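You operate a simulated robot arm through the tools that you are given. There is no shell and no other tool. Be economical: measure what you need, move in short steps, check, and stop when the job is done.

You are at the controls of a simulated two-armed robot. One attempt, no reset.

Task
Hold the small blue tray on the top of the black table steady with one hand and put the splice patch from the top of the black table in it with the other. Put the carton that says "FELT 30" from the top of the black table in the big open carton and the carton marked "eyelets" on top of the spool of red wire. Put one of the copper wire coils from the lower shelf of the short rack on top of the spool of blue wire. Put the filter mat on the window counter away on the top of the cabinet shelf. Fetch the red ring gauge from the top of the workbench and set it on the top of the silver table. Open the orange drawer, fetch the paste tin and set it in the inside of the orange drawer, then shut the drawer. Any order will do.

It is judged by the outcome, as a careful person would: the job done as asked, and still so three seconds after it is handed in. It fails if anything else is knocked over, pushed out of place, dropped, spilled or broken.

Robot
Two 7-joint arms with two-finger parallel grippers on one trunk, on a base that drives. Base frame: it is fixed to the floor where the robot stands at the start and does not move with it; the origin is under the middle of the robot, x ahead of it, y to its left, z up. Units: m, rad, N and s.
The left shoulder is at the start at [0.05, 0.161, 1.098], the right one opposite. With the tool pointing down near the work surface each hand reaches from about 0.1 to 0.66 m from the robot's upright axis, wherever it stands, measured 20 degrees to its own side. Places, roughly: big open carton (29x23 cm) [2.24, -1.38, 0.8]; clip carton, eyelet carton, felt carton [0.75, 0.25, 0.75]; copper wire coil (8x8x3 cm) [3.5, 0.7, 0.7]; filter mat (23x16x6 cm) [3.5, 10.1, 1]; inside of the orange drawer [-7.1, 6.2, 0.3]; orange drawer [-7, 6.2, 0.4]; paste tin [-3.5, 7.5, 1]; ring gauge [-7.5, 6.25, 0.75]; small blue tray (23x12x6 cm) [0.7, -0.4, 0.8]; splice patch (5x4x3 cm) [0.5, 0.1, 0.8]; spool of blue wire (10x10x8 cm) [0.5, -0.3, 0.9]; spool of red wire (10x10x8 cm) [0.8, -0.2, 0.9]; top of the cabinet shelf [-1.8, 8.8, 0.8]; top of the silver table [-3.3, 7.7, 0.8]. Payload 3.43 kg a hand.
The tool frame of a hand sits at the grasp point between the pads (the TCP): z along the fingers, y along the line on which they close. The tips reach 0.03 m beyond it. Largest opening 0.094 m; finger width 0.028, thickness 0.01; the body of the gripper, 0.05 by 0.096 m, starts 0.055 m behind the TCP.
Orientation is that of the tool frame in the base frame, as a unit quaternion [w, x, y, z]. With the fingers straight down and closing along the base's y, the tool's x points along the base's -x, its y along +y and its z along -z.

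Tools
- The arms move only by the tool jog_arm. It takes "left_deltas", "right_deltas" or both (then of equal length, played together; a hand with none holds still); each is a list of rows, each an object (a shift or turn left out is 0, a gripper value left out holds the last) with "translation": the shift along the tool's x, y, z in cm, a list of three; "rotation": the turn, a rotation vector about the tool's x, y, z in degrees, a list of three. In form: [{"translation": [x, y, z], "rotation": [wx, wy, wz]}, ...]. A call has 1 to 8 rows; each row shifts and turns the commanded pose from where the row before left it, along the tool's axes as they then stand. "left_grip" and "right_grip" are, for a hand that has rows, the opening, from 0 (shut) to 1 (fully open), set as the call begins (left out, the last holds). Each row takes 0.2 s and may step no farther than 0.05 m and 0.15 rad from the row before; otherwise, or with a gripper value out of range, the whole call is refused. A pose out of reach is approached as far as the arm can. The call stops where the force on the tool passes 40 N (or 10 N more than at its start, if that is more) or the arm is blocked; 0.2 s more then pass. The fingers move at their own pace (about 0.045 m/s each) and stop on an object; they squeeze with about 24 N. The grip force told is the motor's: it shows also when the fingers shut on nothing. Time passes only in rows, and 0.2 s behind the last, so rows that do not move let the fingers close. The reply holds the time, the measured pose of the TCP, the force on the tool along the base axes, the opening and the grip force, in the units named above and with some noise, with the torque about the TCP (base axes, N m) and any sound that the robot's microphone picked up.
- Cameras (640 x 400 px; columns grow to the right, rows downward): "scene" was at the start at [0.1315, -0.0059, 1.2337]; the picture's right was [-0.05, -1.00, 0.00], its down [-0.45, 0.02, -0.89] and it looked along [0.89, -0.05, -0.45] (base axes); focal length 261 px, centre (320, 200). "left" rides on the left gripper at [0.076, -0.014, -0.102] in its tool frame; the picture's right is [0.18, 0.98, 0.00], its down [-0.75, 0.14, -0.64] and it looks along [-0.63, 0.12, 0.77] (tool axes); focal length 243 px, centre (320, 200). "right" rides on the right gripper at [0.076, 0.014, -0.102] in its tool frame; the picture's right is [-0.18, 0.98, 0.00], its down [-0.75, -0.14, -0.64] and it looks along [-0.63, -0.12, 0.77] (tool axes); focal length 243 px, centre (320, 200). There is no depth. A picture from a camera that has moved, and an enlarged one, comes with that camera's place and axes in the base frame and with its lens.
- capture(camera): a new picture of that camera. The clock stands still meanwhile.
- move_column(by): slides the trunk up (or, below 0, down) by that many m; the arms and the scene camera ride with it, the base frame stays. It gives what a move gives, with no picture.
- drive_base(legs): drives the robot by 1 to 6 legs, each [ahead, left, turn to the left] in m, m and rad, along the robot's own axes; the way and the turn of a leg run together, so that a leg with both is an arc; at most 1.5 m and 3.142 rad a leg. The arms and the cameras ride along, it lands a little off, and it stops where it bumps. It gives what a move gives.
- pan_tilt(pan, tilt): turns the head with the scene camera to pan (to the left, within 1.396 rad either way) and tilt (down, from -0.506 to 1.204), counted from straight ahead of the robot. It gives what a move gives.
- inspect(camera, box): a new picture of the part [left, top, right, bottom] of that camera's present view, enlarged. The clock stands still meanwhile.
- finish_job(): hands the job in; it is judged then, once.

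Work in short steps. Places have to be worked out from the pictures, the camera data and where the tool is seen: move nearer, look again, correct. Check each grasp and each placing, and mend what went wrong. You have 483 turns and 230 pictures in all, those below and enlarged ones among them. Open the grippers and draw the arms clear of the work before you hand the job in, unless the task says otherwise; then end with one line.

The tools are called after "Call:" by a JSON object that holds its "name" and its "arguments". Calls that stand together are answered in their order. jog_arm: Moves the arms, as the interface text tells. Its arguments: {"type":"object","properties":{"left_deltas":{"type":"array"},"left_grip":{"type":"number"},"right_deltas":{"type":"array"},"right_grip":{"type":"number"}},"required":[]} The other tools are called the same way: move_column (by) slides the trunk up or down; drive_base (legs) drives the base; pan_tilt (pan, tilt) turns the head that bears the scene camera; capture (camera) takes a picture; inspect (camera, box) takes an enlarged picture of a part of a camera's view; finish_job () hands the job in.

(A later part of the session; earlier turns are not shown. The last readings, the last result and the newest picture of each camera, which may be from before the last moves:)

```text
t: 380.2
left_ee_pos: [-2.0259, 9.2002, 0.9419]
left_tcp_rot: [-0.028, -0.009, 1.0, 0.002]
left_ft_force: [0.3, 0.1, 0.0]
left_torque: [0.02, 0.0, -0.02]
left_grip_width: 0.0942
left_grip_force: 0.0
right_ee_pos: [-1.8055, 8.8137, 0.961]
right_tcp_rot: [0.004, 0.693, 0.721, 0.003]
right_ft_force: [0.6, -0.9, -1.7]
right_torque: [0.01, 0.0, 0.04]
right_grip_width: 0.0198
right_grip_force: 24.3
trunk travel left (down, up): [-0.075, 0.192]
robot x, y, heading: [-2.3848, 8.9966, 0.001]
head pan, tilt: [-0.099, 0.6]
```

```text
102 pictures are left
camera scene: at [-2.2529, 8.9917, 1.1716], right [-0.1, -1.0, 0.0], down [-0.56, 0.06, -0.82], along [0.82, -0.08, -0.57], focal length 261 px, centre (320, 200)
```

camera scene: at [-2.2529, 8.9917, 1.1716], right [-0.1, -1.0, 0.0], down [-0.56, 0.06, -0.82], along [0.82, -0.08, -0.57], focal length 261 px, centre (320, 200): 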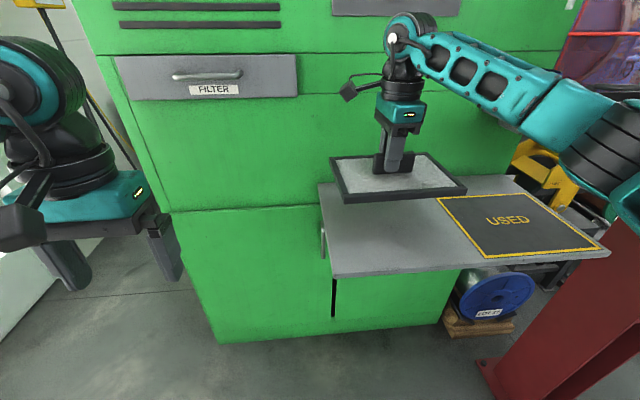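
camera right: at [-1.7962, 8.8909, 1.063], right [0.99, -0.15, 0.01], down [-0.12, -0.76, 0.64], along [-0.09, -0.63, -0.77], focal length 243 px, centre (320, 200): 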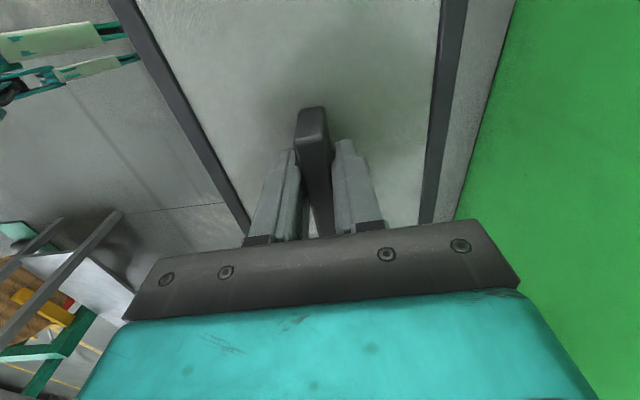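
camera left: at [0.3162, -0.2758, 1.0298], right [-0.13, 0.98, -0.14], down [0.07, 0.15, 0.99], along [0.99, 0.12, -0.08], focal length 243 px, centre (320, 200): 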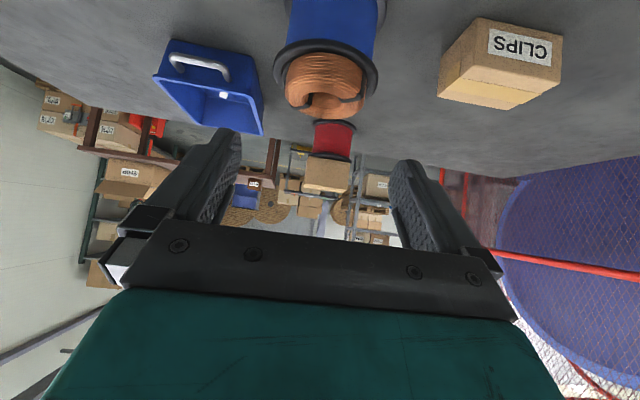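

The free area is y 8.645–8.937. I'll shift 2 cm south and lower to near contact.

Call:
{"name": "jog_arm", "arguments": {"right_deltas": [{"translation": [-2, 0, 1]}, {"translation": [0, 0, 4]}, {"translation": [0, 0, 3]}, {"translation": [0, 0, 0.8]}]}}

Call:
{"name": "jog_arm", "arguments": {"right_deltas": [{"translation": [0, 0, 0.4]}, {"translation": [0, 0, 0.4]}]}}

Call:
{"name": "inspect", "arguments": {"camera": "scene", "box": [300, 120, 500, 300]}}

```text
t: 381.2
left_ee_pos: [-2.0259, 9.1981, 0.9434]
left_tcp_rot: [-0.028, -0.008, 1.0, 0.004]
left_ft_force: [0.5, 0.0, -0.3]
left_torque: [0.01, 0.0, -0.02]
left_grip_width: 0.0939
left_grip_force: 0.1
right_ee_pos: [-1.8053, 8.7921, 0.8744]
right_tcp_rot: [0.002, 0.695, 0.719, 0.004]
right_ft_force: [0.1, 0.1, -0.8]
right_torque: [0.02, 0.0, 0.01]
right_grip_width: 0.02
right_grip_force: 24.5
trunk travel left (down, up): [-0.075, 0.192]
robot x, y, heading: [-2.3853, 9.002, 0.001]
head pan, tilt: [-0.099, 0.6]
```

```text
t: 381.8
left_ee_pos: [-2.0261, 9.1987, 0.9431]
left_tcp_rot: [-0.028, -0.008, 1.0, 0.003]
left_ft_force: [0.2, 0.4, -0.4]
left_torque: [0.02, -0.05, 0.01]
left_grip_width: 0.094
left_grip_force: 0.0
right_ee_pos: [-1.8052, 8.7935, 0.8672]
right_tcp_rot: [0.003, 0.694, 0.72, 0.003]
right_ft_force: [0.0, 0.0, -1.2]
right_torque: [-0.04, 0.02, -0.03]
right_grip_width: 0.0202
right_grip_force: 24.1
trunk travel left (down, up): [-0.075, 0.192]
robot x, y, heading: [-2.3771, 9.0003, 0.001]
head pan, tilt: [-0.099, 0.6]
```

```text
2.22 times, centred on (400, 210) of scene
camera zoom: at [-2.2533, 8.9912, 1.172], right [-0.1, -1.0, 0.0], down [-0.56, 0.06, -0.82], along [0.82, -0.08, -0.57], focal length 580 px, centre (142, 178)
```

zoom: 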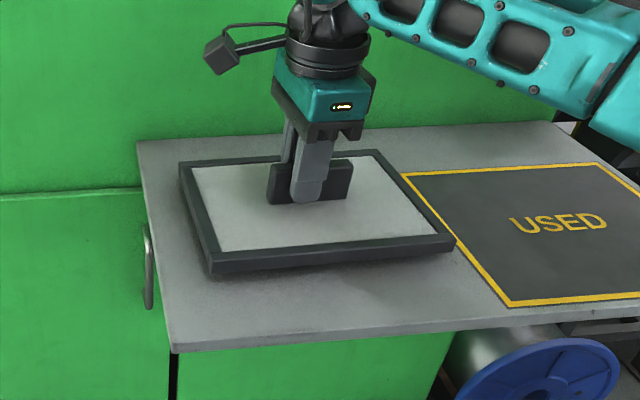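

Call:
{"name": "jog_arm", "arguments": {"right_deltas": [{"translation": [1.0, 0, 0.2]}, {"translation": [0, 0, 0.3]}, {"translation": [0, 0, 0.3]}]}}

Call:
{"name": "jog_arm", "arguments": {"right_deltas": [{"translation": [0, 0, 0.3]}, {"translation": [0, 0, 0.3]}]}}

```text
t: 382.6
left_ee_pos: [-2.025, 9.1978, 0.9426]
left_tcp_rot: [-0.028, -0.009, 1.0, 0.004]
left_ft_force: [-0.4, -0.3, 0.9]
left_torque: [-0.02, 0.02, 0.0]
left_grip_width: 0.0939
left_grip_force: 0.1
right_ee_pos: [-1.8033, 8.8036, 0.8584]
right_tcp_rot: [0.002, 0.694, 0.72, 0.003]
right_ft_force: [0.0, 0.5, -1.0]
right_torque: [-0.02, -0.03, -0.01]
right_grip_width: 0.02
right_grip_force: 23.2
trunk travel left (down, up): [-0.075, 0.192]
robot x, y, heading: [-2.3849, 8.9989, -0.002]
head pan, tilt: [-0.099, 0.6]
```

```text
t: 383.2
left_ee_pos: [-2.0266, 9.1993, 0.9436]
left_tcp_rot: [-0.027, -0.009, 1.0, 0.002]
left_ft_force: [-0.7, 0.9, 0.3]
left_torque: [0.01, 0.0, -0.05]
left_grip_width: 0.0941
left_grip_force: 0.1
right_ee_pos: [-1.8049, 8.8043, 0.8539]
right_tcp_rot: [0.004, 0.695, 0.719, 0.005]
right_ft_force: [1.3, 0.7, 4.6]
right_torque: [-0.73, -0.04, 0.08]
right_grip_width: 0.0202
right_grip_force: 23.5
trunk travel left (down, up): [-0.075, 0.192]
robot x, y, heading: [-2.3785, 9.0027, 0.001]
head pan, tilt: [-0.099, 0.6]
```

Contact. I'll open slightly and lift away.

Call:
{"name": "jog_arm", "arguments": {"right_deltas": [{}, {}], "right_grip": 0.5}}

Call:
{"name": "jog_arm", "arguments": {"right_deltas": [{"translation": [0, 0, -3]}, {"translation": [0, 0, -4]}, {"translation": [0, -4, -3]}, {"translation": [0, -4, 0]}, {"translation": [0, -4, 0]}, {"translation": [0, -4, 0]}]}}

Call:
{"name": "inspect", "arguments": {"camera": "scene", "box": [300, 120, 500, 300]}}

```text
t: 383.8
left_ee_pos: [-2.0254, 9.1996, 0.943]
left_tcp_rot: [-0.028, -0.009, 1.0, 0.003]
left_ft_force: [0.6, 1.2, -0.5]
left_torque: [-0.01, 0.08, 0.03]
left_grip_width: 0.0941
left_grip_force: 0.1
right_ee_pos: [-1.8041, 8.8025, 0.8536]
right_tcp_rot: [0.002, 0.695, 0.719, 0.003]
right_ft_force: [0.4, 0.2, -0.2]
right_torque: [0.03, 0.0, 0.0]
right_grip_width: 0.047
right_grip_force: 0.0
trunk travel left (down, up): [-0.075, 0.192]
robot x, y, heading: [-2.3808, 9.0034, -0.003]
head pan, tilt: [-0.099, 0.6]
```

```text
t: 385.2
left_ee_pos: [-2.03, 9.206, 0.9427]
left_tcp_rot: [-0.026, -0.009, 1.0, -0.002]
left_ft_force: [-0.1, 0.0, 0.3]
left_torque: [-0.01, -0.04, 0.01]
left_grip_width: 0.094
left_grip_force: 0.1
right_ee_pos: [-1.9705, 8.8071, 0.9546]
right_tcp_rot: [0.009, 0.692, 0.721, 0.001]
right_ft_force: [-0.2, -0.3, -0.7]
right_torque: [0.05, 0.04, 0.01]
right_grip_width: 0.047
right_grip_force: 0.1
trunk travel left (down, up): [-0.075, 0.192]
robot x, y, heading: [-2.3832, 9.0049, -0.002]
head pan, tilt: [-0.099, 0.6]
```

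```text
2.22 times, centred on (400, 210) of scene
camera zoom: at [-2.2575, 9.0005, 1.1727], right [-0.1, -1.0, 0.01], down [-0.56, 0.05, -0.83], along [0.82, -0.09, -0.56], focal length 580 px, centre (142, 178)
```

zoom: 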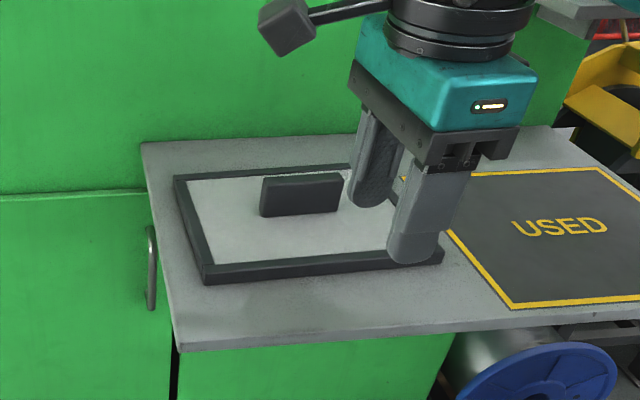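

The mat is placed in the unmarked area. I'll back away and then take in the silver table and its surroundings.

Call:
{"name": "drive_base", "arguments": {"legs": [[-0.45, 0.05, 0]]}}

Call:
{"name": "pan_tilt", "arguments": {"pan": -0.2, "tilt": 0.5}}

Call:
{"name": "capture", "arguments": {"camera": "scene"}}

Call:
{"name": "pan_tilt", "arguments": {"pan": -1.39, "tilt": 0.5}}

Call:
{"name": "capture", "arguments": {"camera": "scene"}}

```text
t: 387.9
left_ee_pos: [-2.4785, 9.2486, 0.9439]
left_tcp_rot: [-0.028, -0.01, 1.0, 0.003]
left_ft_force: [1.0, 0.3, 0.1]
left_torque: [-0.01, -0.02, -0.02]
left_grip_width: 0.094
left_grip_force: 0.0
right_ee_pos: [-2.4189, 8.8476, 0.9511]
right_tcp_rot: [0.002, 0.694, 0.72, 0.004]
right_ft_force: [-0.7, 0.0, -0.4]
right_torque: [0.02, 0.0, 0.05]
right_grip_width: 0.0468
right_grip_force: 0.1
trunk travel left (down, up): [-0.075, 0.192]
robot x, y, heading: [-2.8312, 9.0519, 0.002]
head pan, tilt: [-0.099, 0.6]
```

```text
t: 388.6
left_ee_pos: [-2.4786, 9.2483, 0.9429]
left_tcp_rot: [-0.027, -0.009, 1.0, 0.003]
left_ft_force: [0.6, 0.1, -0.3]
left_torque: [-0.02, 0.02, 0.02]
left_grip_width: 0.0941
left_grip_force: 0.1
right_ee_pos: [-2.4193, 8.8476, 0.9517]
right_tcp_rot: [0.003, 0.694, 0.72, 0.004]
right_ft_force: [-0.7, -0.2, -1.1]
right_torque: [0.01, 0.01, 0.0]
right_grip_width: 0.0471
right_grip_force: 0.0
trunk travel left (down, up): [-0.075, 0.192]
robot x, y, heading: [-2.8337, 9.0493, 0.002]
head pan, tilt: [-0.201, 0.499]
```

```text
99 pictures are left
camera scene: at [-2.7053, 9.031, 1.1811], right [-0.2, -0.98, 0.0], down [-0.47, 0.09, -0.88], along [0.86, -0.17, -0.48], focal length 261 px, centre (320, 200)
```

scene: 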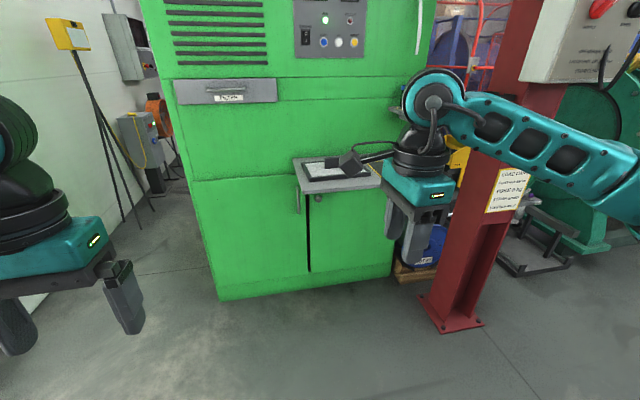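

```text
t: 390.0
left_ee_pos: [-2.4787, 9.2482, 0.9433]
left_tcp_rot: [-0.027, -0.009, 1.0, 0.003]
left_ft_force: [0.2, -0.3, 0.1]
left_torque: [0.0, 0.03, 0.01]
left_grip_width: 0.0941
left_grip_force: 0.0
right_ee_pos: [-2.4193, 8.8473, 0.9506]
right_tcp_rot: [0.003, 0.694, 0.72, 0.004]
right_ft_force: [-0.2, 0.7, 0.3]
right_torque: [0.0, 0.0, -0.01]
right_grip_width: 0.0469
right_grip_force: 0.0
trunk travel left (down, up): [-0.075, 0.192]
robot x, y, heading: [-2.8336, 9.0495, 0.005]
head pan, tilt: [-1.389, 0.499]
```

```text
98 pictures are left
camera scene: at [-2.7778, 8.9594, 1.1811], right [-0.98, -0.18, 0.0], down [-0.09, 0.47, -0.88], along [0.16, -0.86, -0.48], focal length 261 px, centre (320, 200)
```

scene: 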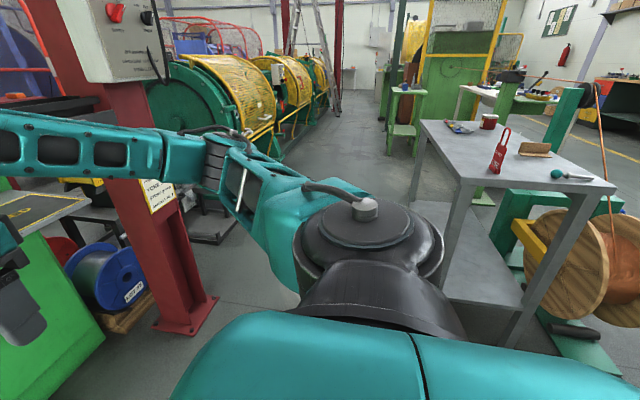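

Call:
{"name": "inspect", "arguments": {"camera": "scene", "box": [400, 90, 640, 240]}}

```text
2.67 times, centred on (520, 165) of scene
camera zoom: at [-2.7778, 8.9594, 1.1811], right [-0.98, -0.18, 0.0], down [-0.09, 0.47, -0.88], along [0.16, -0.86, -0.48], focal length 696 px, centre (-213, 293)
```

zoom: 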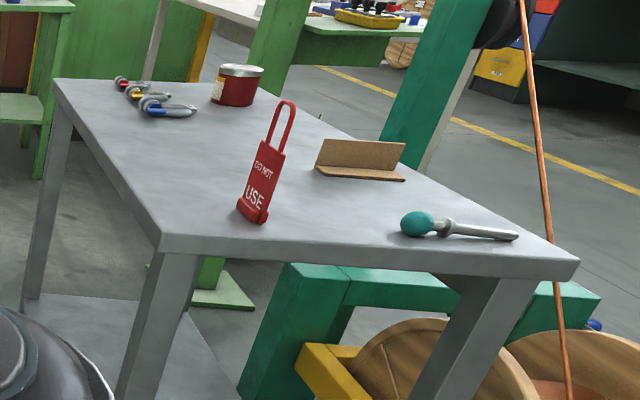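

The paste tin (red, with a metal lid) is on the silver table, near its south end at about (−3.39, 7.47); the table z is ≈.855. I'll turn north, reverse past the table and approach from its south end.

Call:
{"name": "drive_base", "arguments": {"legs": [[0, 0, 1.568], [0, -0.2, 0], [-1.5, 0, 0], [-1.15, 0, 0], [0, 0.57, 0]]}}

Call:
{"name": "pan_tilt", "arguments": {"pan": 0.2, "tilt": 0.5}}

Call:
{"name": "capture", "arguments": {"camera": "scene"}}

```text
t: 410.8
left_ee_pos: [-3.373, 6.7455, 0.9436]
left_tcp_rot: [0.021, 0.72, -0.693, 0.018]
left_ft_force: [-1.1, 0.7, 0.2]
left_torque: [0.0, -0.03, -0.01]
left_grip_width: 0.094
left_grip_force: 0.1
right_ee_pos: [-2.972, 6.8127, 0.9506]
right_tcp_rot: [-0.001, -0.028, 1.0, 0.004]
right_ft_force: [-0.4, 0.4, -0.1]
right_torque: [0.02, -0.01, -0.02]
right_grip_width: 0.0471
right_grip_force: 0.1
trunk travel left (down, up): [-0.075, 0.192]
robot x, y, heading: [-3.1663, 6.3951, 1.588]
head pan, tilt: [-1.389, 0.499]
```

```text
t: 412.4
left_ee_pos: [-3.372, 6.746, 0.9435]
left_tcp_rot: [0.022, 0.72, -0.694, 0.018]
left_ft_force: [-0.2, -0.3, -0.1]
left_torque: [-0.01, -0.02, 0.0]
left_grip_width: 0.0942
left_grip_force: 0.1
right_ee_pos: [-2.9717, 6.8123, 0.9502]
right_tcp_rot: [-0.001, -0.027, 1.0, 0.005]
right_ft_force: [-0.6, 0.4, -0.5]
right_torque: [-0.01, 0.02, 0.01]
right_grip_width: 0.0469
right_grip_force: 0.1
trunk travel left (down, up): [-0.075, 0.192]
robot x, y, heading: [-3.1655, 6.3932, 1.591]
head pan, tilt: [0.201, 0.499]
```

```text
96 pictures are left
camera scene: at [-3.1878, 6.5213, 1.1811], right [0.98, 0.22, 0.0], down [0.1, -0.47, -0.88], along [-0.19, 0.86, -0.48], focal length 261 px, centre (320, 200)
```

scene: 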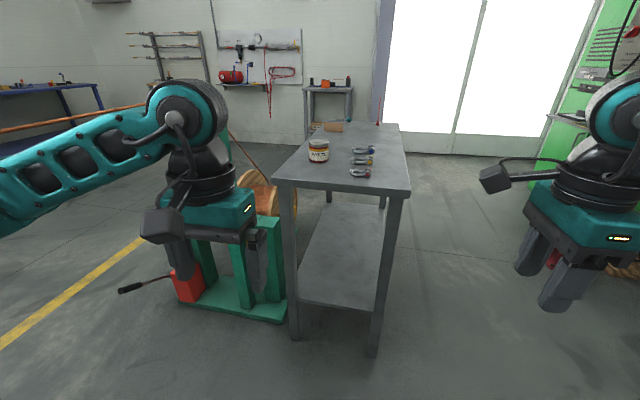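

Call:
{"name": "inspect", "arguments": {"camera": "scene", "box": [270, 110, 420, 205]}}

```text
4.21 times, centred on (345, 158) of scene
camera zoom: at [-3.1878, 6.5213, 1.1811], right [0.98, 0.22, 0.0], down [0.1, -0.47, -0.88], along [-0.19, 0.86, -0.48], focal length 1099 px, centre (215, 379)
```

zoom: 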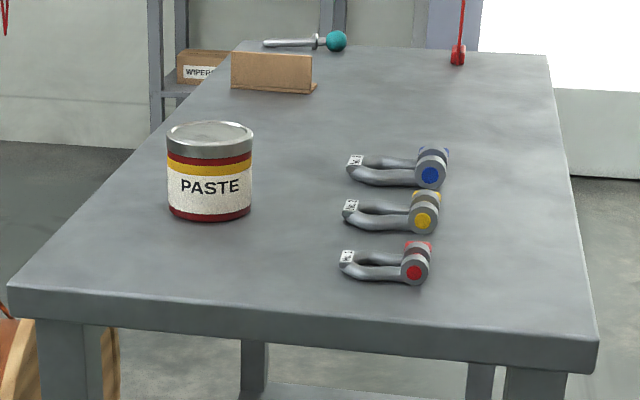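

The tin is about 7.3 cm wide and 8 cm tall, at about (−3.393, 7.427). I'll level and raise the left hand and drive up to the table end.

Call:
{"name": "jog_arm", "arguments": {"left_deltas": [{"translation": [0, 0, -4], "rotation": [0, -3.2, 0]}, {"translation": [0, 0, -3]}], "left_grip": 1}}

Call:
{"name": "move_column", "arguments": {"by": 0.05}}

Call:
{"name": "drive_base", "arguments": {"legs": [[0.43, 0.01, -0.018]]}}

Call:
{"name": "capture", "arguments": {"camera": "left"}}

Call:
{"name": "capture", "arguments": {"camera": "scene"}}

```text
t: 413.0
left_ee_pos: [-3.3717, 6.7482, 1.014]
left_tcp_rot: [0.003, 0.72, -0.694, -0.002]
left_ft_force: [0.5, 0.1, -0.5]
left_torque: [-0.01, -0.02, -0.02]
left_grip_width: 0.094
left_grip_force: 0.1
right_ee_pos: [-2.9723, 6.8131, 0.9505]
right_tcp_rot: [-0.001, -0.028, 1.0, 0.004]
right_ft_force: [-1.8, 0.7, -0.3]
right_torque: [0.0, 0.01, -0.02]
right_grip_width: 0.0471
right_grip_force: 0.0
trunk travel left (down, up): [-0.075, 0.192]
robot x, y, heading: [-3.1672, 6.3928, 1.595]
head pan, tilt: [0.201, 0.499]
```

```text
t: 413.9
left_ee_pos: [-3.3721, 6.7489, 1.0646]
left_tcp_rot: [0.003, 0.72, -0.693, -0.003]
left_ft_force: [0.0, -0.6, 0.9]
left_torque: [0.01, -0.01, 0.02]
left_grip_width: 0.094
left_grip_force: 0.1
right_ee_pos: [-2.972, 6.8131, 1.0009]
right_tcp_rot: [-0.001, -0.027, 1.0, 0.005]
right_ft_force: [0.1, -0.4, 0.2]
right_torque: [-0.01, 0.01, 0.0]
right_grip_width: 0.0469
right_grip_force: 0.0
trunk travel left (down, up): [-0.125, 0.142]
robot x, y, heading: [-3.1682, 6.3906, 1.591]
head pan, tilt: [0.201, 0.499]
```

```text
t: 416.6
left_ee_pos: [-3.3816, 7.1836, 1.0648]
left_tcp_rot: [0.003, 0.714, -0.7, -0.002]
left_ft_force: [-0.8, -0.2, -0.3]
left_torque: [0.0, 0.03, 0.0]
left_grip_width: 0.0939
left_grip_force: 0.0
right_ee_pos: [-2.9799, 7.2418, 0.9999]
right_tcp_rot: [-0.001, -0.02, 1.0, 0.004]
right_ft_force: [-0.4, -0.5, 0.0]
right_torque: [0.0, 0.0, -0.01]
right_grip_width: 0.0472
right_grip_force: 0.0
trunk travel left (down, up): [-0.125, 0.142]
robot x, y, heading: [-3.1874, 6.8263, 1.576]
head pan, tilt: [0.201, 0.499]
```

```text
94 pictures are left
camera left: at [-3.3651, 7.1072, 1.1663], right [-0.98, -0.2, 0.01], down [-0.15, 0.75, 0.64], along [-0.14, 0.63, -0.77], focal length 243 px, centre (320, 200)
```

left: 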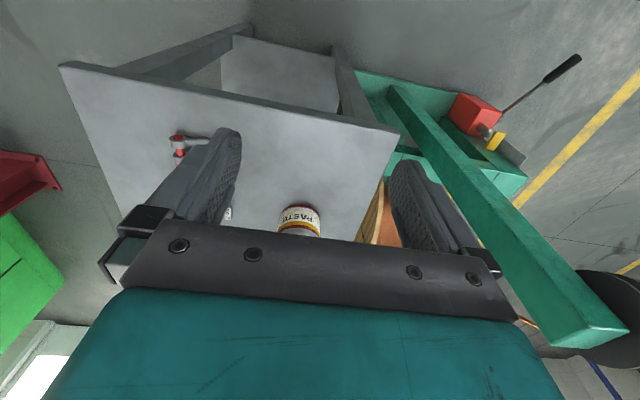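

```text
93 pictures are left
camera scene: at [-3.201, 6.9542, 1.231], right [0.98, 0.2, 0.0], down [0.1, -0.47, -0.88], along [-0.18, 0.86, -0.48], focal length 261 px, centre (320, 200)
```

scene: 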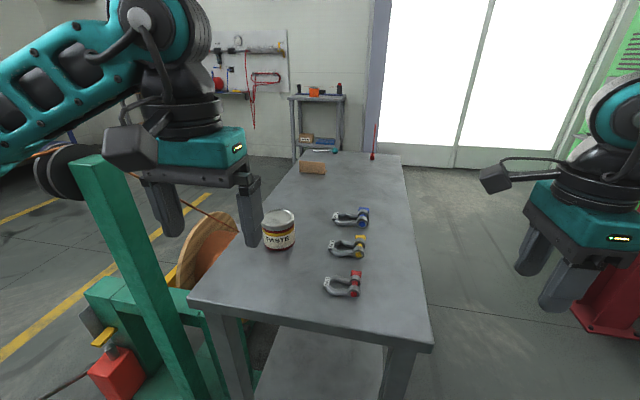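

The tin's centre is at about (−3.385, 7.39), with the table at z≈.87. I'll move over it and check from above.

Call:
{"name": "jog_arm", "arguments": {"left_deltas": [{"translation": [-4.1, 0, 0]}, {"translation": [-4.1, 0, 0]}, {"translation": [-4.1, 0, 0]}, {"translation": [-4.1, 0, 0]}, {"translation": [-4.1, 0, 0]}]}}

Call:
{"name": "capture", "arguments": {"camera": "left"}}

Call:
{"name": "inspect", "arguments": {"camera": "scene", "box": [180, 130, 380, 300]}}

```text
t: 417.8
left_ee_pos: [-3.385, 7.3899, 1.0637]
left_tcp_rot: [0.002, 0.714, -0.701, -0.003]
left_ft_force: [-0.1, -0.9, 0.7]
left_torque: [0.0, -0.02, -0.01]
left_grip_width: 0.0938
left_grip_force: 0.0
right_ee_pos: [-2.98, 7.242, 1.0018]
right_tcp_rot: [-0.001, -0.019, 1.0, 0.005]
right_ft_force: [0.3, 0.2, 0.5]
right_torque: [0.03, -0.03, -0.03]
right_grip_width: 0.047
right_grip_force: 0.0
trunk travel left (down, up): [-0.125, 0.142]
robot x, y, heading: [-3.184, 6.8253, 1.568]
head pan, tilt: [0.201, 0.499]
```

```text
92 pictures are left
camera left: at [-3.3698, 7.3125, 1.1664], right [-0.98, -0.2, 0.01], down [-0.15, 0.75, 0.64], along [-0.14, 0.63, -0.77], focal length 243 px, centre (320, 200)
```

left: 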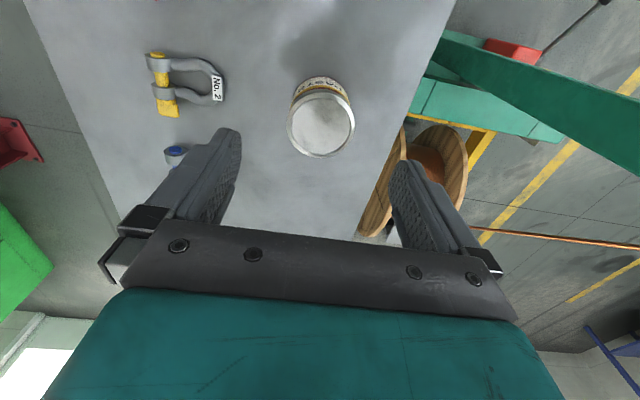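

```text
2.35 times, centred on (280, 215) of scene
camera zoom: at [-3.2006, 6.9541, 1.231], right [0.98, 0.2, 0.0], down [0.1, -0.47, -0.88], along [-0.18, 0.86, -0.48], focal length 614 px, centre (414, 165)
```

zoom: 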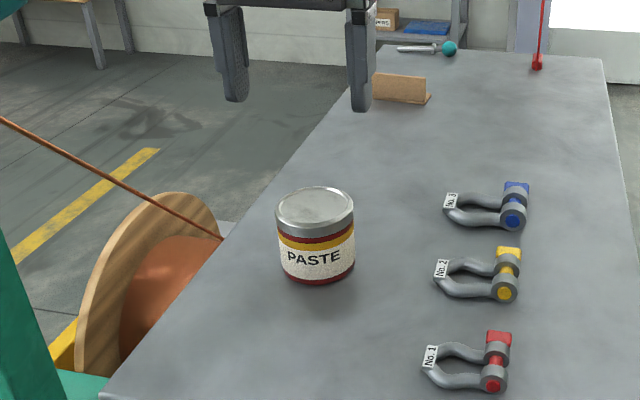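

Intersecting both views gives the lid top at z≈.915 and the centre at (−3.395, 7.415). I'll align and descend in stages.

Call:
{"name": "jog_arm", "arguments": {"left_deltas": [{"translation": [-2.5, 1.0, 2]}, {"translation": [0, 0, 4]}, {"translation": [0, 0, 2]}]}}

Call:
{"name": "capture", "arguments": {"camera": "left"}}

```text
t: 418.6
left_ee_pos: [-3.3954, 7.4134, 0.9839]
left_tcp_rot: [0.001, 0.713, -0.701, -0.003]
left_ft_force: [0.8, -0.2, -0.5]
left_torque: [0.0, -0.02, 0.01]
left_grip_width: 0.0938
left_grip_force: 0.1
right_ee_pos: [-2.9792, 7.2424, 1.0004]
right_tcp_rot: [-0.001, -0.019, 1.0, 0.005]
right_ft_force: [-0.2, 0.8, 0.1]
right_torque: [0.01, -0.05, 0.03]
right_grip_width: 0.0471
right_grip_force: 0.1
trunk travel left (down, up): [-0.125, 0.142]
robot x, y, heading: [-3.1802, 6.8278, 1.575]
head pan, tilt: [0.201, 0.499]
```

```text
90 pictures are left
camera left: at [-3.3794, 7.3368, 1.0867], right [-0.98, -0.2, 0.01], down [-0.15, 0.75, 0.64], along [-0.14, 0.63, -0.77], focal length 243 px, centre (320, 200)
```

left: 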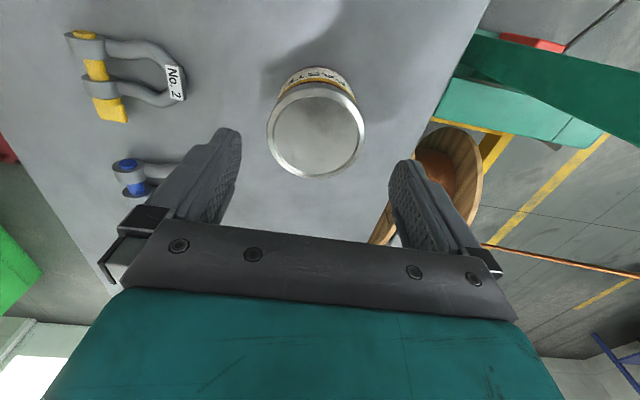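

Well centred. I'll descend and grip the tin.

Call:
{"name": "jog_arm", "arguments": {"left_deltas": [{"translation": [0, 0, 4]}, {"translation": [0, 0, 4]}, {"translation": [0, 0, 2]}]}}

Call:
{"name": "jog_arm", "arguments": {"left_deltas": [{}, {}, {}], "left_grip": 0}}

Call:
{"name": "jog_arm", "arguments": {"left_deltas": [{"translation": [0, 0, -2]}, {"translation": [0, 0, -4]}, {"translation": [0, 0, -4]}, {"translation": [4, 0, -4]}]}}

Call:
{"name": "inspect", "arguments": {"camera": "scene", "box": [180, 60, 420, 260]}}

```text
t: 419.4
left_ee_pos: [-3.3966, 7.4144, 0.8843]
left_tcp_rot: [0.002, 0.714, -0.7, -0.003]
left_ft_force: [0.4, 0.2, -0.1]
left_torque: [0.06, 0.01, -0.02]
left_grip_width: 0.0939
left_grip_force: 0.1
right_ee_pos: [-2.9794, 7.2419, 1.0012]
right_tcp_rot: [0.0, -0.02, 1.0, 0.004]
right_ft_force: [-0.2, -0.5, 0.1]
right_torque: [0.0, -0.01, -0.03]
right_grip_width: 0.0471
right_grip_force: 0.1
trunk travel left (down, up): [-0.125, 0.142]
robot x, y, heading: [-3.1857, 6.8236, 1.573]
head pan, tilt: [0.201, 0.499]
```

```text
t: 420.2
left_ee_pos: [-3.3964, 7.415, 0.8841]
left_tcp_rot: [0.002, 0.715, -0.699, -0.002]
left_ft_force: [0.6, 0.0, -0.2]
left_torque: [0.02, -0.04, 0.02]
left_grip_width: 0.0737
left_grip_force: 23.7
right_ee_pos: [-2.9807, 7.242, 1.0009]
right_tcp_rot: [0.0, -0.019, 1.0, 0.004]
right_ft_force: [-0.4, -0.1, -0.3]
right_torque: [0.04, 0.04, 0.02]
right_grip_width: 0.0472
right_grip_force: 0.1
trunk travel left (down, up): [-0.125, 0.142]
robot x, y, heading: [-3.1852, 6.8263, 1.574]
head pan, tilt: [0.201, 0.499]
```

```text
refused: row 4 steps farther than a row can; nothing moved
```

```text
2.00 times, centred on (300, 160) of scene
camera zoom: at [-3.201, 6.954, 1.2311], right [0.98, 0.2, 0.0], down [0.1, -0.47, -0.88], along [-0.18, 0.86, -0.48], focal length 522 px, centre (360, 280)
```

zoom: 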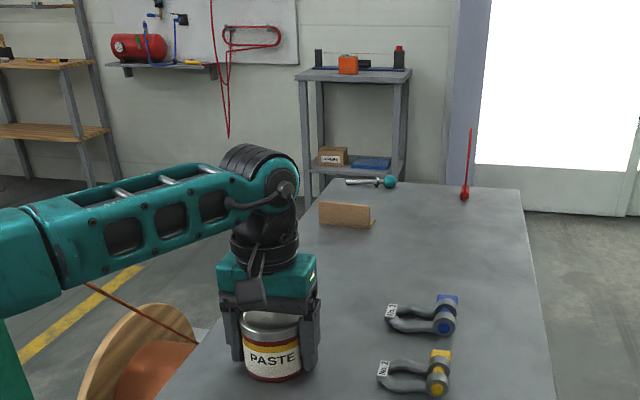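

The tin is gripped (74 mm). I'll lift, draw back, then reverse off the table.

Call:
{"name": "jog_arm", "arguments": {"left_deltas": [{"translation": [0, 0, -2]}, {"translation": [0, 0, -4]}, {"translation": [0, 0, -4]}, {"translation": [4, 0, -2]}, {"translation": [4.5, 0, 0]}, {"translation": [4.5, 0, 0]}, {"translation": [4.5, 0, 0]}]}}

Call:
{"name": "drive_base", "arguments": {"legs": [[-0.5, 0, 0]]}}

Call:
{"name": "pan_tilt", "arguments": {"pan": 1.3, "tilt": 0.35}}

Call:
{"name": "capture", "arguments": {"camera": "scene"}}

```text
t: 421.8
left_ee_pos: [-3.3931, 7.2394, 1.0047]
left_tcp_rot: [0.0, 0.714, -0.7, -0.001]
left_ft_force: [-0.1, -0.5, -2.5]
left_torque: [-0.02, -0.01, 0.0]
left_grip_width: 0.0737
left_grip_force: 23.7
right_ee_pos: [-2.9797, 7.2421, 1.0009]
right_tcp_rot: [-0.001, -0.02, 1.0, 0.005]
right_ft_force: [0.7, -0.2, -0.2]
right_torque: [0.0, -0.02, 0.0]
right_grip_width: 0.0471
right_grip_force: 0.0
trunk travel left (down, up): [-0.125, 0.142]
robot x, y, heading: [-3.1822, 6.8278, 1.58]
head pan, tilt: [0.201, 0.499]
```

```text
t: 424.7
left_ee_pos: [-3.3903, 6.7367, 1.0039]
left_tcp_rot: [0.002, 0.714, -0.7, -0.002]
left_ft_force: [0.4, -0.8, -3.0]
left_torque: [0.01, 0.02, -0.01]
left_grip_width: 0.0733
left_grip_force: 23.7
right_ee_pos: [-2.9788, 6.7404, 1.0009]
right_tcp_rot: [-0.001, -0.019, 1.0, 0.005]
right_ft_force: [-0.1, 0.1, -0.2]
right_torque: [0.0, 0.05, -0.02]
right_grip_width: 0.0469
right_grip_force: 0.0
trunk travel left (down, up): [-0.125, 0.142]
robot x, y, heading: [-3.1795, 6.327, 1.574]
head pan, tilt: [0.201, 0.499]
```

```text
t: 426.1
left_ee_pos: [-3.3916, 6.7376, 1.0032]
left_tcp_rot: [0.002, 0.714, -0.7, -0.002]
left_ft_force: [0.3, 0.5, -2.7]
left_torque: [0.0, -0.01, -0.01]
left_grip_width: 0.0736
left_grip_force: 24.2
right_ee_pos: [-2.9788, 6.7406, 1.0022]
right_tcp_rot: [0.0, -0.02, 1.0, 0.004]
right_ft_force: [0.3, 0.1, 0.7]
right_torque: [0.03, 0.02, 0.0]
right_grip_width: 0.0469
right_grip_force: 0.0
trunk travel left (down, up): [-0.125, 0.142]
robot x, y, heading: [-3.1794, 6.3234, 1.576]
head pan, tilt: [1.3, 0.351]
```

```text
88 pictures are left
camera scene: at [-3.2707, 6.3877, 1.2447], right [0.27, 0.96, 0.0], down [0.33, -0.09, -0.94], along [-0.91, 0.25, -0.34], focal length 261 px, centre (320, 200)
```

scene: 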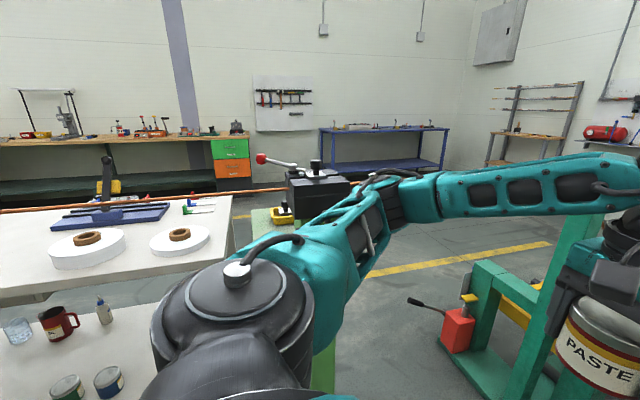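

I hold the tin. A copper wire is strung at about x −4.2, z≈1 south of the payoff stand, so I'll go around the north side: back past the table, west along y≈9, then south to the workbench.

Call:
{"name": "drive_base", "arguments": {"legs": [[0, -0.53, 0], [1.4, 0, 0], [1.3, 0, 0], [0, 0, 1.568]]}}

Call:
{"name": "pan_tilt", "arguments": {"pan": 0.1, "tilt": 0.4}}

Call:
{"name": "capture", "arguments": {"camera": "scene"}}

```text
t: 445.6
left_ee_pos: [-3.0807, 8.7912, 1.0034]
left_tcp_rot: [0.002, 1.0, 0.027, 0.0]
left_ft_force: [-0.6, 0.2, -2.8]
left_torque: [-0.02, 0.01, -0.03]
left_grip_width: 0.0737
left_grip_force: 24.4
right_ee_pos: [-3.0977, 9.202, 1.0007]
right_tcp_rot: [0.004, 0.732, -0.682, -0.003]
right_ft_force: [-0.1, 0.5, 1.0]
right_torque: [-0.01, 0.01, 0.04]
right_grip_width: 0.0472
right_grip_force: 0.1
trunk travel left (down, up): [-0.125, 0.142]
robot x, y, heading: [-2.6729, 9.0101, -3.103]
head pan, tilt: [1.3, 0.351]
```

```text
t: 447.0
left_ee_pos: [-3.0803, 8.791, 1.0029]
left_tcp_rot: [0.002, 1.0, 0.027, 0.0]
left_ft_force: [0.9, 0.2, -2.7]
left_torque: [-0.02, 0.01, -0.02]
left_grip_width: 0.0735
left_grip_force: 24.3
right_ee_pos: [-3.0974, 9.2034, 0.9996]
right_tcp_rot: [0.004, 0.732, -0.681, -0.002]
right_ft_force: [0.4, -0.3, -0.9]
right_torque: [0.03, -0.02, -0.02]
right_grip_width: 0.0473
right_grip_force: 0.1
trunk travel left (down, up): [-0.125, 0.142]
robot x, y, heading: [-2.6799, 9.0123, -3.104]
head pan, tilt: [0.099, 0.4]
```

```text
87 pictures are left
camera scene: at [-2.8066, 8.9999, 1.2402], right [-0.14, 0.99, 0.0], down [0.39, 0.05, -0.92], along [-0.91, -0.13, -0.39], focal length 261 px, centre (320, 200)
```

scene: 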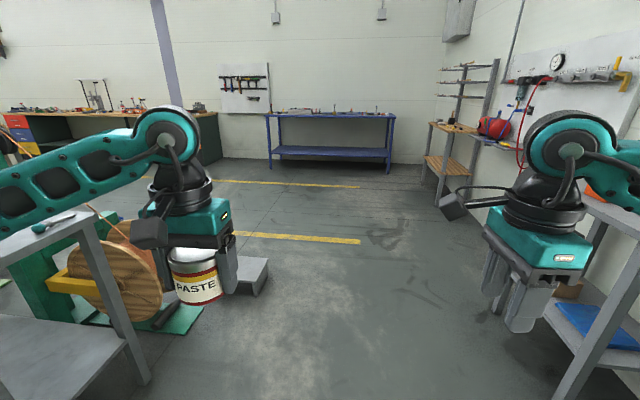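

The lane is clear. I'll correct heading and go west 3 m.

Call:
{"name": "drive_base", "arguments": {"legs": [[0, 0, -0.038], [1.5, 0, 0], [1.5, 0, 0], [0, 1.4, 0]]}}

Call:
{"name": "pan_tilt", "arguments": {"pan": 0.3, "tilt": 0.4}}

Call:
{"name": "capture", "arguments": {"camera": "scene"}}

```text
t: 468.4
left_ee_pos: [-6.1066, 7.4276, 1.0037]
left_tcp_rot: [0.003, 1.0, 0.005, 0.0]
left_ft_force: [0.1, 0.6, -2.5]
left_torque: [-0.01, -0.03, -0.02]
left_grip_width: 0.0736
left_grip_force: 23.8
right_ee_pos: [-6.1047, 7.8391, 1.0004]
right_tcp_rot: [0.004, 0.716, -0.698, -0.002]
right_ft_force: [0.2, 0.0, 1.1]
right_torque: [-0.03, -0.01, -0.03]
right_grip_width: 0.0471
right_grip_force: 0.2
trunk travel left (down, up): [-0.125, 0.142]
robot x, y, heading: [-5.6897, 7.6309, 3.132]
head pan, tilt: [0.099, 0.4]
```

```text
t: 469.2
left_ee_pos: [-6.1059, 7.4268, 1.0039]
left_tcp_rot: [0.004, 1.0, 0.003, 0.0]
left_ft_force: [-0.6, -0.3, -3.3]
left_torque: [-0.02, -0.04, -0.03]
left_grip_width: 0.0736
left_grip_force: 24.3
right_ee_pos: [-6.1048, 7.8403, 1.0001]
right_tcp_rot: [0.004, 0.716, -0.698, -0.003]
right_ft_force: [0.4, 0.2, -0.5]
right_torque: [-0.03, 0.0, -0.03]
right_grip_width: 0.047
right_grip_force: 0.1
trunk travel left (down, up): [-0.125, 0.142]
robot x, y, heading: [-5.6934, 7.6339, 3.138]
head pan, tilt: [0.3, 0.4]
```

```text
86 pictures are left
camera scene: at [-5.8193, 7.6044, 1.2402], right [-0.29, 0.96, 0.0], down [0.37, 0.11, -0.92], along [-0.88, -0.26, -0.39], focal length 261 px, centre (320, 200)
```

scene: 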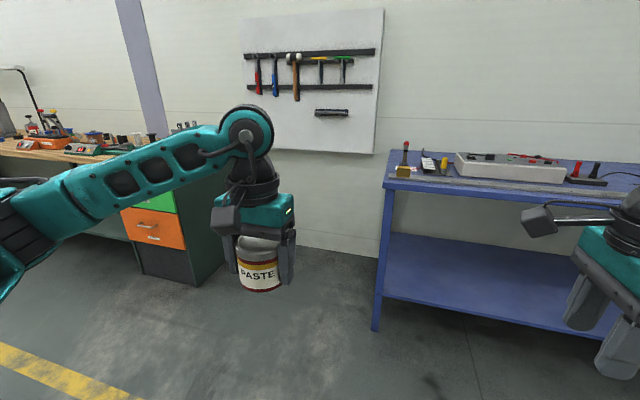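

I'll continue south to be opposite the orange drawer.

Call:
{"name": "drive_base", "arguments": {"legs": [[0, 1.38, 0]]}}

Call:
{"name": "pan_tilt", "arguments": {"pan": 0, "tilt": 0.5}}

Call:
{"name": "capture", "arguments": {"camera": "scene"}}

```text
t: 476.1
left_ee_pos: [-6.1254, 6.0427, 1.0035]
left_tcp_rot: [0.002, 1.0, 0.001, 0.0]
left_ft_force: [0.3, -0.5, -2.2]
left_torque: [0.01, -0.01, 0.01]
left_grip_width: 0.0736
left_grip_force: 24.3
right_ee_pos: [-6.1198, 6.4571, 0.9999]
right_tcp_rot: [0.003, 0.714, -0.7, -0.002]
right_ft_force: [0.3, -0.3, -0.3]
right_torque: [-0.03, 0.0, 0.01]
right_grip_width: 0.0468
right_grip_force: 0.1
trunk travel left (down, up): [-0.125, 0.142]
robot x, y, heading: [-5.7085, 6.2426, 3.124]
head pan, tilt: [0.3, 0.4]
```

```text
t: 476.9
left_ee_pos: [-6.1251, 6.0432, 1.0044]
left_tcp_rot: [0.002, 1.0, 0.002, -0.001]
left_ft_force: [-0.8, 0.2, -2.7]
left_torque: [0.04, -0.02, -0.03]
left_grip_width: 0.0737
left_grip_force: 23.7
right_ee_pos: [-6.1195, 6.4567, 1.0005]
right_tcp_rot: [0.004, 0.713, -0.701, -0.002]
right_ft_force: [0.3, -0.5, -1.1]
right_torque: [-0.03, -0.01, -0.01]
right_grip_width: 0.047
right_grip_force: 0.1
trunk travel left (down, up): [-0.125, 0.142]
robot x, y, heading: [-5.7077, 6.247, 3.126]
head pan, tilt: [0.0, 0.499]
```

```text
85 pictures are left
camera scene: at [-5.8386, 6.247, 1.2311], right [0.01, 1.0, 0.0], down [0.48, -0.01, -0.88], along [-0.88, 0.01, -0.48], focal length 261 px, centre (320, 200)
```

scene: 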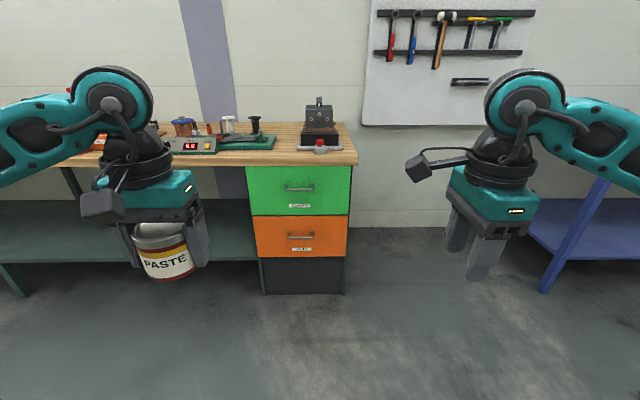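

Call:
{"name": "inspect", "arguments": {"camera": "scene", "box": [150, 90, 370, 300]}}

```text
1.90 times, centred on (260, 195) of scene
camera zoom: at [-5.8386, 6.247, 1.2311], right [0.01, 1.0, 0.0], down [0.48, -0.01, -0.88], along [-0.88, 0.01, -0.48], focal length 497 px, centre (434, 210)
```

zoom: 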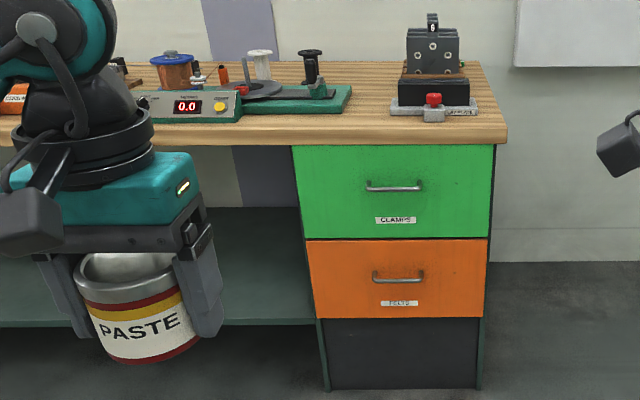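

The orange drawer front is at x≈−6.98, y 5.9–6.4. Its bar handle is at about (−6.95, 6.16, .40). I'll drop the trunk and pitch the right hand 60° forward with vertical-ish closing to grab the bar.

Call:
{"name": "move_column", "arguments": {"by": -0.125}}

Call:
{"name": "jog_arm", "arguments": {"right_deltas": [{"rotation": [-7.5, 0, 0]}, {"rotation": [-7.5, 0, 0]}, {"rotation": [-7.5, 0, 0]}, {"rotation": [-7.5, 0, 0]}, {"rotation": [-7.5, 0, 0]}, {"rotation": [-7.5, 0, 0]}, {"rotation": [-7.5, 0, 0]}, {"rotation": [-7.5, 0, 0]}]}}

Call:
{"name": "jog_arm", "arguments": {"right_deltas": [{"translation": [0, -4.1, 2.37]}, {"translation": [0, -4.1, 2.37]}, {"translation": [0, -4.1, 2.37]}, {"translation": [0, -4.1, 2.37]}, {"translation": [0, -4.1, 2.37]}]}}

```text
t: 478.4
left_ee_pos: [-6.1249, 6.0442, 0.8793]
left_tcp_rot: [0.002, 1.0, 0.001, 0.0]
left_ft_force: [0.1, 0.4, -2.2]
left_torque: [0.01, -0.02, 0.01]
left_grip_width: 0.0736
left_grip_force: 24.0
right_ee_pos: [-6.1209, 6.4559, 0.8762]
right_tcp_rot: [0.004, 0.714, -0.7, -0.002]
right_ft_force: [0.0, 0.2, 0.1]
right_torque: [0.02, 0.0, -0.01]
right_grip_width: 0.0471
right_grip_force: 0.0
trunk travel left (down, up): [0.0, 0.267]
robot x, y, heading: [-5.7042, 6.2465, 3.122]
head pan, tilt: [0.0, 0.499]
```

```text
t: 480.2
left_ee_pos: [-6.1244, 6.044, 0.8779]
left_tcp_rot: [0.003, 1.0, 0.001, -0.001]
left_ft_force: [-0.6, 0.0, -3.4]
left_torque: [-0.01, -0.01, 0.0]
left_grip_width: 0.0735
left_grip_force: 24.1
right_ee_pos: [-6.1424, 6.4551, 0.877]
right_tcp_rot: [0.361, 0.616, -0.605, -0.352]
right_ft_force: [0.5, -0.1, 0.6]
right_torque: [0.0, 0.0, 0.01]
right_grip_width: 0.047
right_grip_force: 0.0
right hand out of reach, approached as far as the arm can: row 7, 8
trunk travel left (down, up): [0.0, 0.267]
robot x, y, heading: [-5.7068, 6.2464, 3.127]
head pan, tilt: [0.0, 0.499]
```

```text
t: 481.4
left_ee_pos: [-6.1256, 6.0446, 0.8782]
left_tcp_rot: [0.003, 1.0, 0.001, 0.0]
left_ft_force: [-0.4, 0.1, -1.5]
left_torque: [0.0, -0.03, 0.0]
left_grip_width: 0.0735
left_grip_force: 24.1
right_ee_pos: [-6.1516, 6.4775, 0.8157]
right_tcp_rot: [0.359, 0.617, -0.606, -0.35]
right_ft_force: [0.6, 0.6, -0.1]
right_torque: [0.01, 0.03, -0.03]
right_grip_width: 0.047
right_grip_force: 0.0
right hand out of reach, approached as far as the arm can: row 2, 3, 4, 5
trunk travel left (down, up): [0.0, 0.267]
robot x, y, heading: [-5.7061, 6.2476, 3.125]
head pan, tilt: [0.0, 0.499]
```

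The arm is limited so close in. I'll push the hand forward first, then lower.

Call:
{"name": "jog_arm", "arguments": {"right_deltas": [{"translation": [0, 2.1, 3.6]}, {"translation": [0, 2.1, 3.6]}, {"translation": [0, 2.1, 3.6]}, {"translation": [0, -4.1, 2.37]}, {"translation": [0, -4.1, 2.37]}, {"translation": [0, -4.1, 2.37]}]}}

Call:
{"name": "capture", "arguments": {"camera": "scene"}}

```text
t: 482.8
left_ee_pos: [-6.1245, 6.0444, 0.8791]
left_tcp_rot: [0.004, 1.0, 0.0, -0.001]
left_ft_force: [-0.5, -0.2, -3.3]
left_torque: [0.0, -0.05, 0.02]
left_grip_width: 0.0735
left_grip_force: 24.1
right_ee_pos: [-6.2791, 6.4977, 0.7627]
right_tcp_rot: [0.359, 0.618, -0.606, -0.349]
right_ft_force: [0.1, -1.0, 0.5]
right_torque: [0.0, -0.03, -0.04]
right_grip_width: 0.0469
right_grip_force: 0.1
right hand out of reach, approached as far as the arm can: row 4, 5, 6
trunk travel left (down, up): [0.0, 0.267]
robot x, y, heading: [-5.7078, 6.2471, 3.122]
head pan, tilt: [0.0, 0.499]
```

```text
83 pictures are left
camera scene: at [-5.8386, 6.2472, 1.1061], right [0.02, 1.0, 0.0], down [0.48, -0.01, -0.88], along [-0.88, 0.01, -0.48], focal length 261 px, centre (320, 200)
```

scene: 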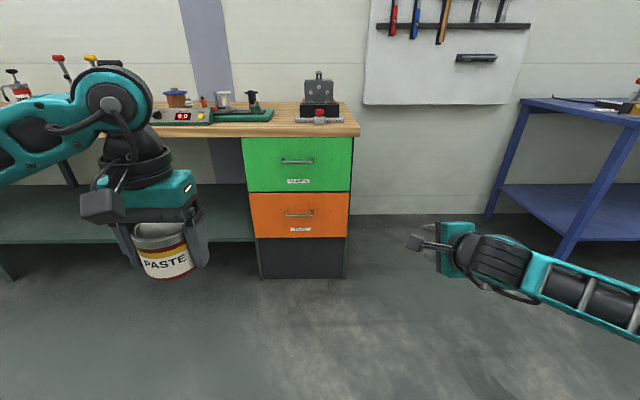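

The pitched pose can't go lower. Alternative: keep the hand vertical (90° yaw), fully open, and hook the inner finger behind the bar from above, then pull by driving back. I'll undo the pitch and test how low it reaches.

Call:
{"name": "jog_arm", "arguments": {"right_deltas": [{"rotation": [7.5, 0, 0]}, {"rotation": [7.5, 0, 0]}, {"rotation": [7.5, 0, 0]}, {"rotation": [7.5, 0, 0]}, {"rotation": [7.5, 0, 0]}, {"rotation": [7.5, 0, 0]}, {"rotation": [7.5, 0, 0]}, {"rotation": [7.5, 0, 0]}], "right_grip": 1}}

Call:
{"name": "jog_arm", "arguments": {"right_deltas": [{"translation": [0, -2, 4.5]}, {"translation": [0, -2, 4.5]}, {"translation": [0, -2, 4.5]}, {"translation": [0, 0, 4.5]}, {"translation": [0, 0, 4.5]}, {"translation": [0, 0, 4.5]}, {"translation": [0, 0, 4.5]}, {"translation": [0, 0, 4]}]}}

Call:
{"name": "capture", "arguments": {"camera": "scene"}}

```text
t: 484.6
left_ee_pos: [-6.1248, 6.0441, 0.8795]
left_tcp_rot: [0.003, 1.0, 0.001, 0.0]
left_ft_force: [0.0, -0.1, -2.1]
left_torque: [-0.04, -0.01, 0.02]
left_grip_width: 0.0734
left_grip_force: 24.1
right_ee_pos: [-6.2781, 6.496, 0.7633]
right_tcp_rot: [0.003, 0.714, -0.7, -0.001]
right_ft_force: [-0.1, -0.1, -0.1]
right_torque: [-0.01, -0.01, 0.02]
right_grip_width: 0.094
right_grip_force: 0.1
trunk travel left (down, up): [0.0, 0.267]
robot x, y, heading: [-5.7094, 6.2436, 3.131]
head pan, tilt: [0.0, 0.499]
```

```text
t: 486.4
left_ee_pos: [-6.1251, 6.0438, 0.8775]
left_tcp_rot: [0.002, 1.0, 0.001, 0.0]
left_ft_force: [1.1, -0.6, -2.7]
left_torque: [-0.01, 0.02, -0.01]
left_grip_width: 0.0736
left_grip_force: 23.5
right_ee_pos: [-6.2216, 6.4982, 0.4076]
right_tcp_rot: [0.003, 0.715, -0.699, -0.004]
right_ft_force: [0.2, 0.9, -0.8]
right_torque: [-0.05, -0.01, -0.01]
right_grip_width: 0.0939
right_grip_force: 0.0
trunk travel left (down, up): [0.0, 0.267]
robot x, y, heading: [-5.7057, 6.2469, 3.124]
head pan, tilt: [0.0, 0.499]
```

```text
82 pictures are left
camera scene: at [-5.8386, 6.2469, 1.1061], right [0.02, 1.0, 0.0], down [0.48, -0.01, -0.88], along [-0.88, 0.01, -0.48], focal length 261 px, centre (320, 200)
```

scene: 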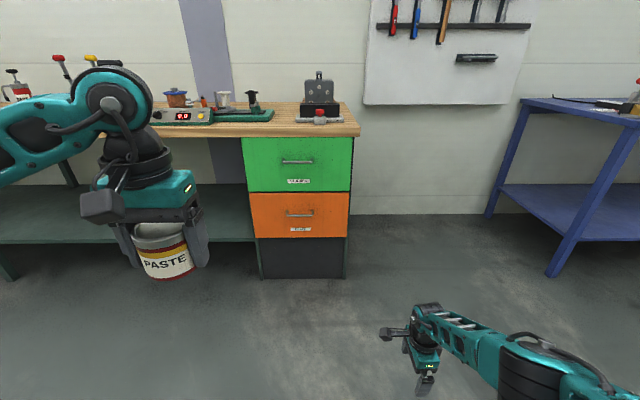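

The vertical hand reaches z≈.41. A 30° forward lean would keep the wrist clear of the green handle above, so I'll test that lean here.

Call:
{"name": "jog_arm", "arguments": {"right_deltas": [{"rotation": [-7.5, 0, 0]}, {"rotation": [-7.5, 0, 0]}, {"rotation": [-7.5, 0, 0]}, {"rotation": [-7.5, 0, 0]}]}}

Call:
{"name": "drive_base", "arguments": {"legs": [[0.4, 0.3, 0.015]]}}

Call:
{"name": "capture", "arguments": {"camera": "right"}}

Call:
{"name": "capture", "arguments": {"camera": "scene"}}

```text
t: 487.4
left_ee_pos: [-6.1243, 6.0436, 0.878]
left_tcp_rot: [0.002, 1.0, 0.001, 0.0]
left_ft_force: [-0.2, -0.3, -3.3]
left_torque: [0.03, -0.01, -0.01]
left_grip_width: 0.0739
left_grip_force: 23.9
right_ee_pos: [-6.2208, 6.4971, 0.408]
right_tcp_rot: [0.19, 0.689, -0.675, -0.183]
right_ft_force: [-0.2, 1.3, -0.4]
right_torque: [-0.02, 0.0, 0.04]
right_grip_width: 0.094
right_grip_force: 0.1
trunk travel left (down, up): [0.0, 0.267]
robot x, y, heading: [-5.7057, 6.2481, 3.128]
head pan, tilt: [0.0, 0.499]
```

```text
t: 490.4
left_ee_pos: [-6.5251, 5.7422, 0.8793]
left_tcp_rot: [0.004, 1.0, 0.007, 0.001]
left_ft_force: [0.0, -0.9, -1.8]
left_torque: [0.03, -0.04, -0.01]
left_grip_width: 0.0736
left_grip_force: 23.7
right_ee_pos: [-6.6275, 6.1938, 0.4071]
right_tcp_rot: [0.191, 0.692, -0.672, -0.182]
right_ft_force: [0.1, -0.1, -0.3]
right_torque: [0.03, 0.01, 0.0]
right_grip_width: 0.094
right_grip_force: 0.0
trunk travel left (down, up): [0.0, 0.267]
robot x, y, heading: [-6.1074, 5.9467, 3.137]
head pan, tilt: [0.0, 0.499]
```

```text
81 pictures are left
camera right: at [-6.5864, 6.1201, 0.5018], right [-0.85, 0.16, 0.5], down [0.42, 0.77, 0.48], along [-0.31, 0.62, -0.72], focal length 243 px, centre (320, 200)
```

right: 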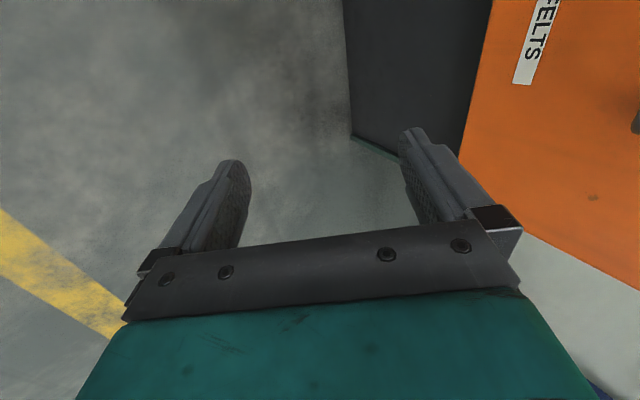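

```text
80 pictures are left
camera scene: at [-6.2422, 5.9481, 1.106], right [0.0, 1.0, 0.0], down [0.48, 0.0, -0.88], along [-0.88, 0.0, -0.48], focal length 261 px, centre (320, 200)
```

scene: 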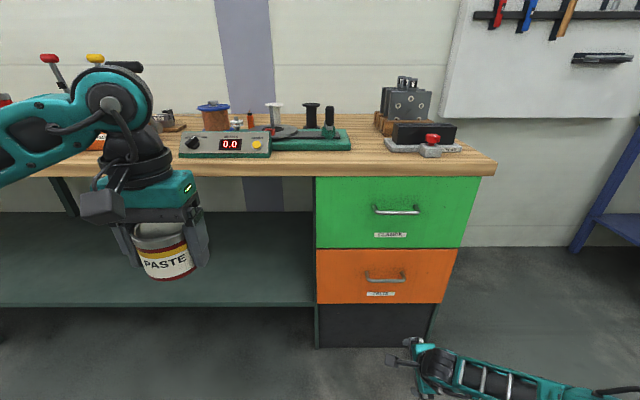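

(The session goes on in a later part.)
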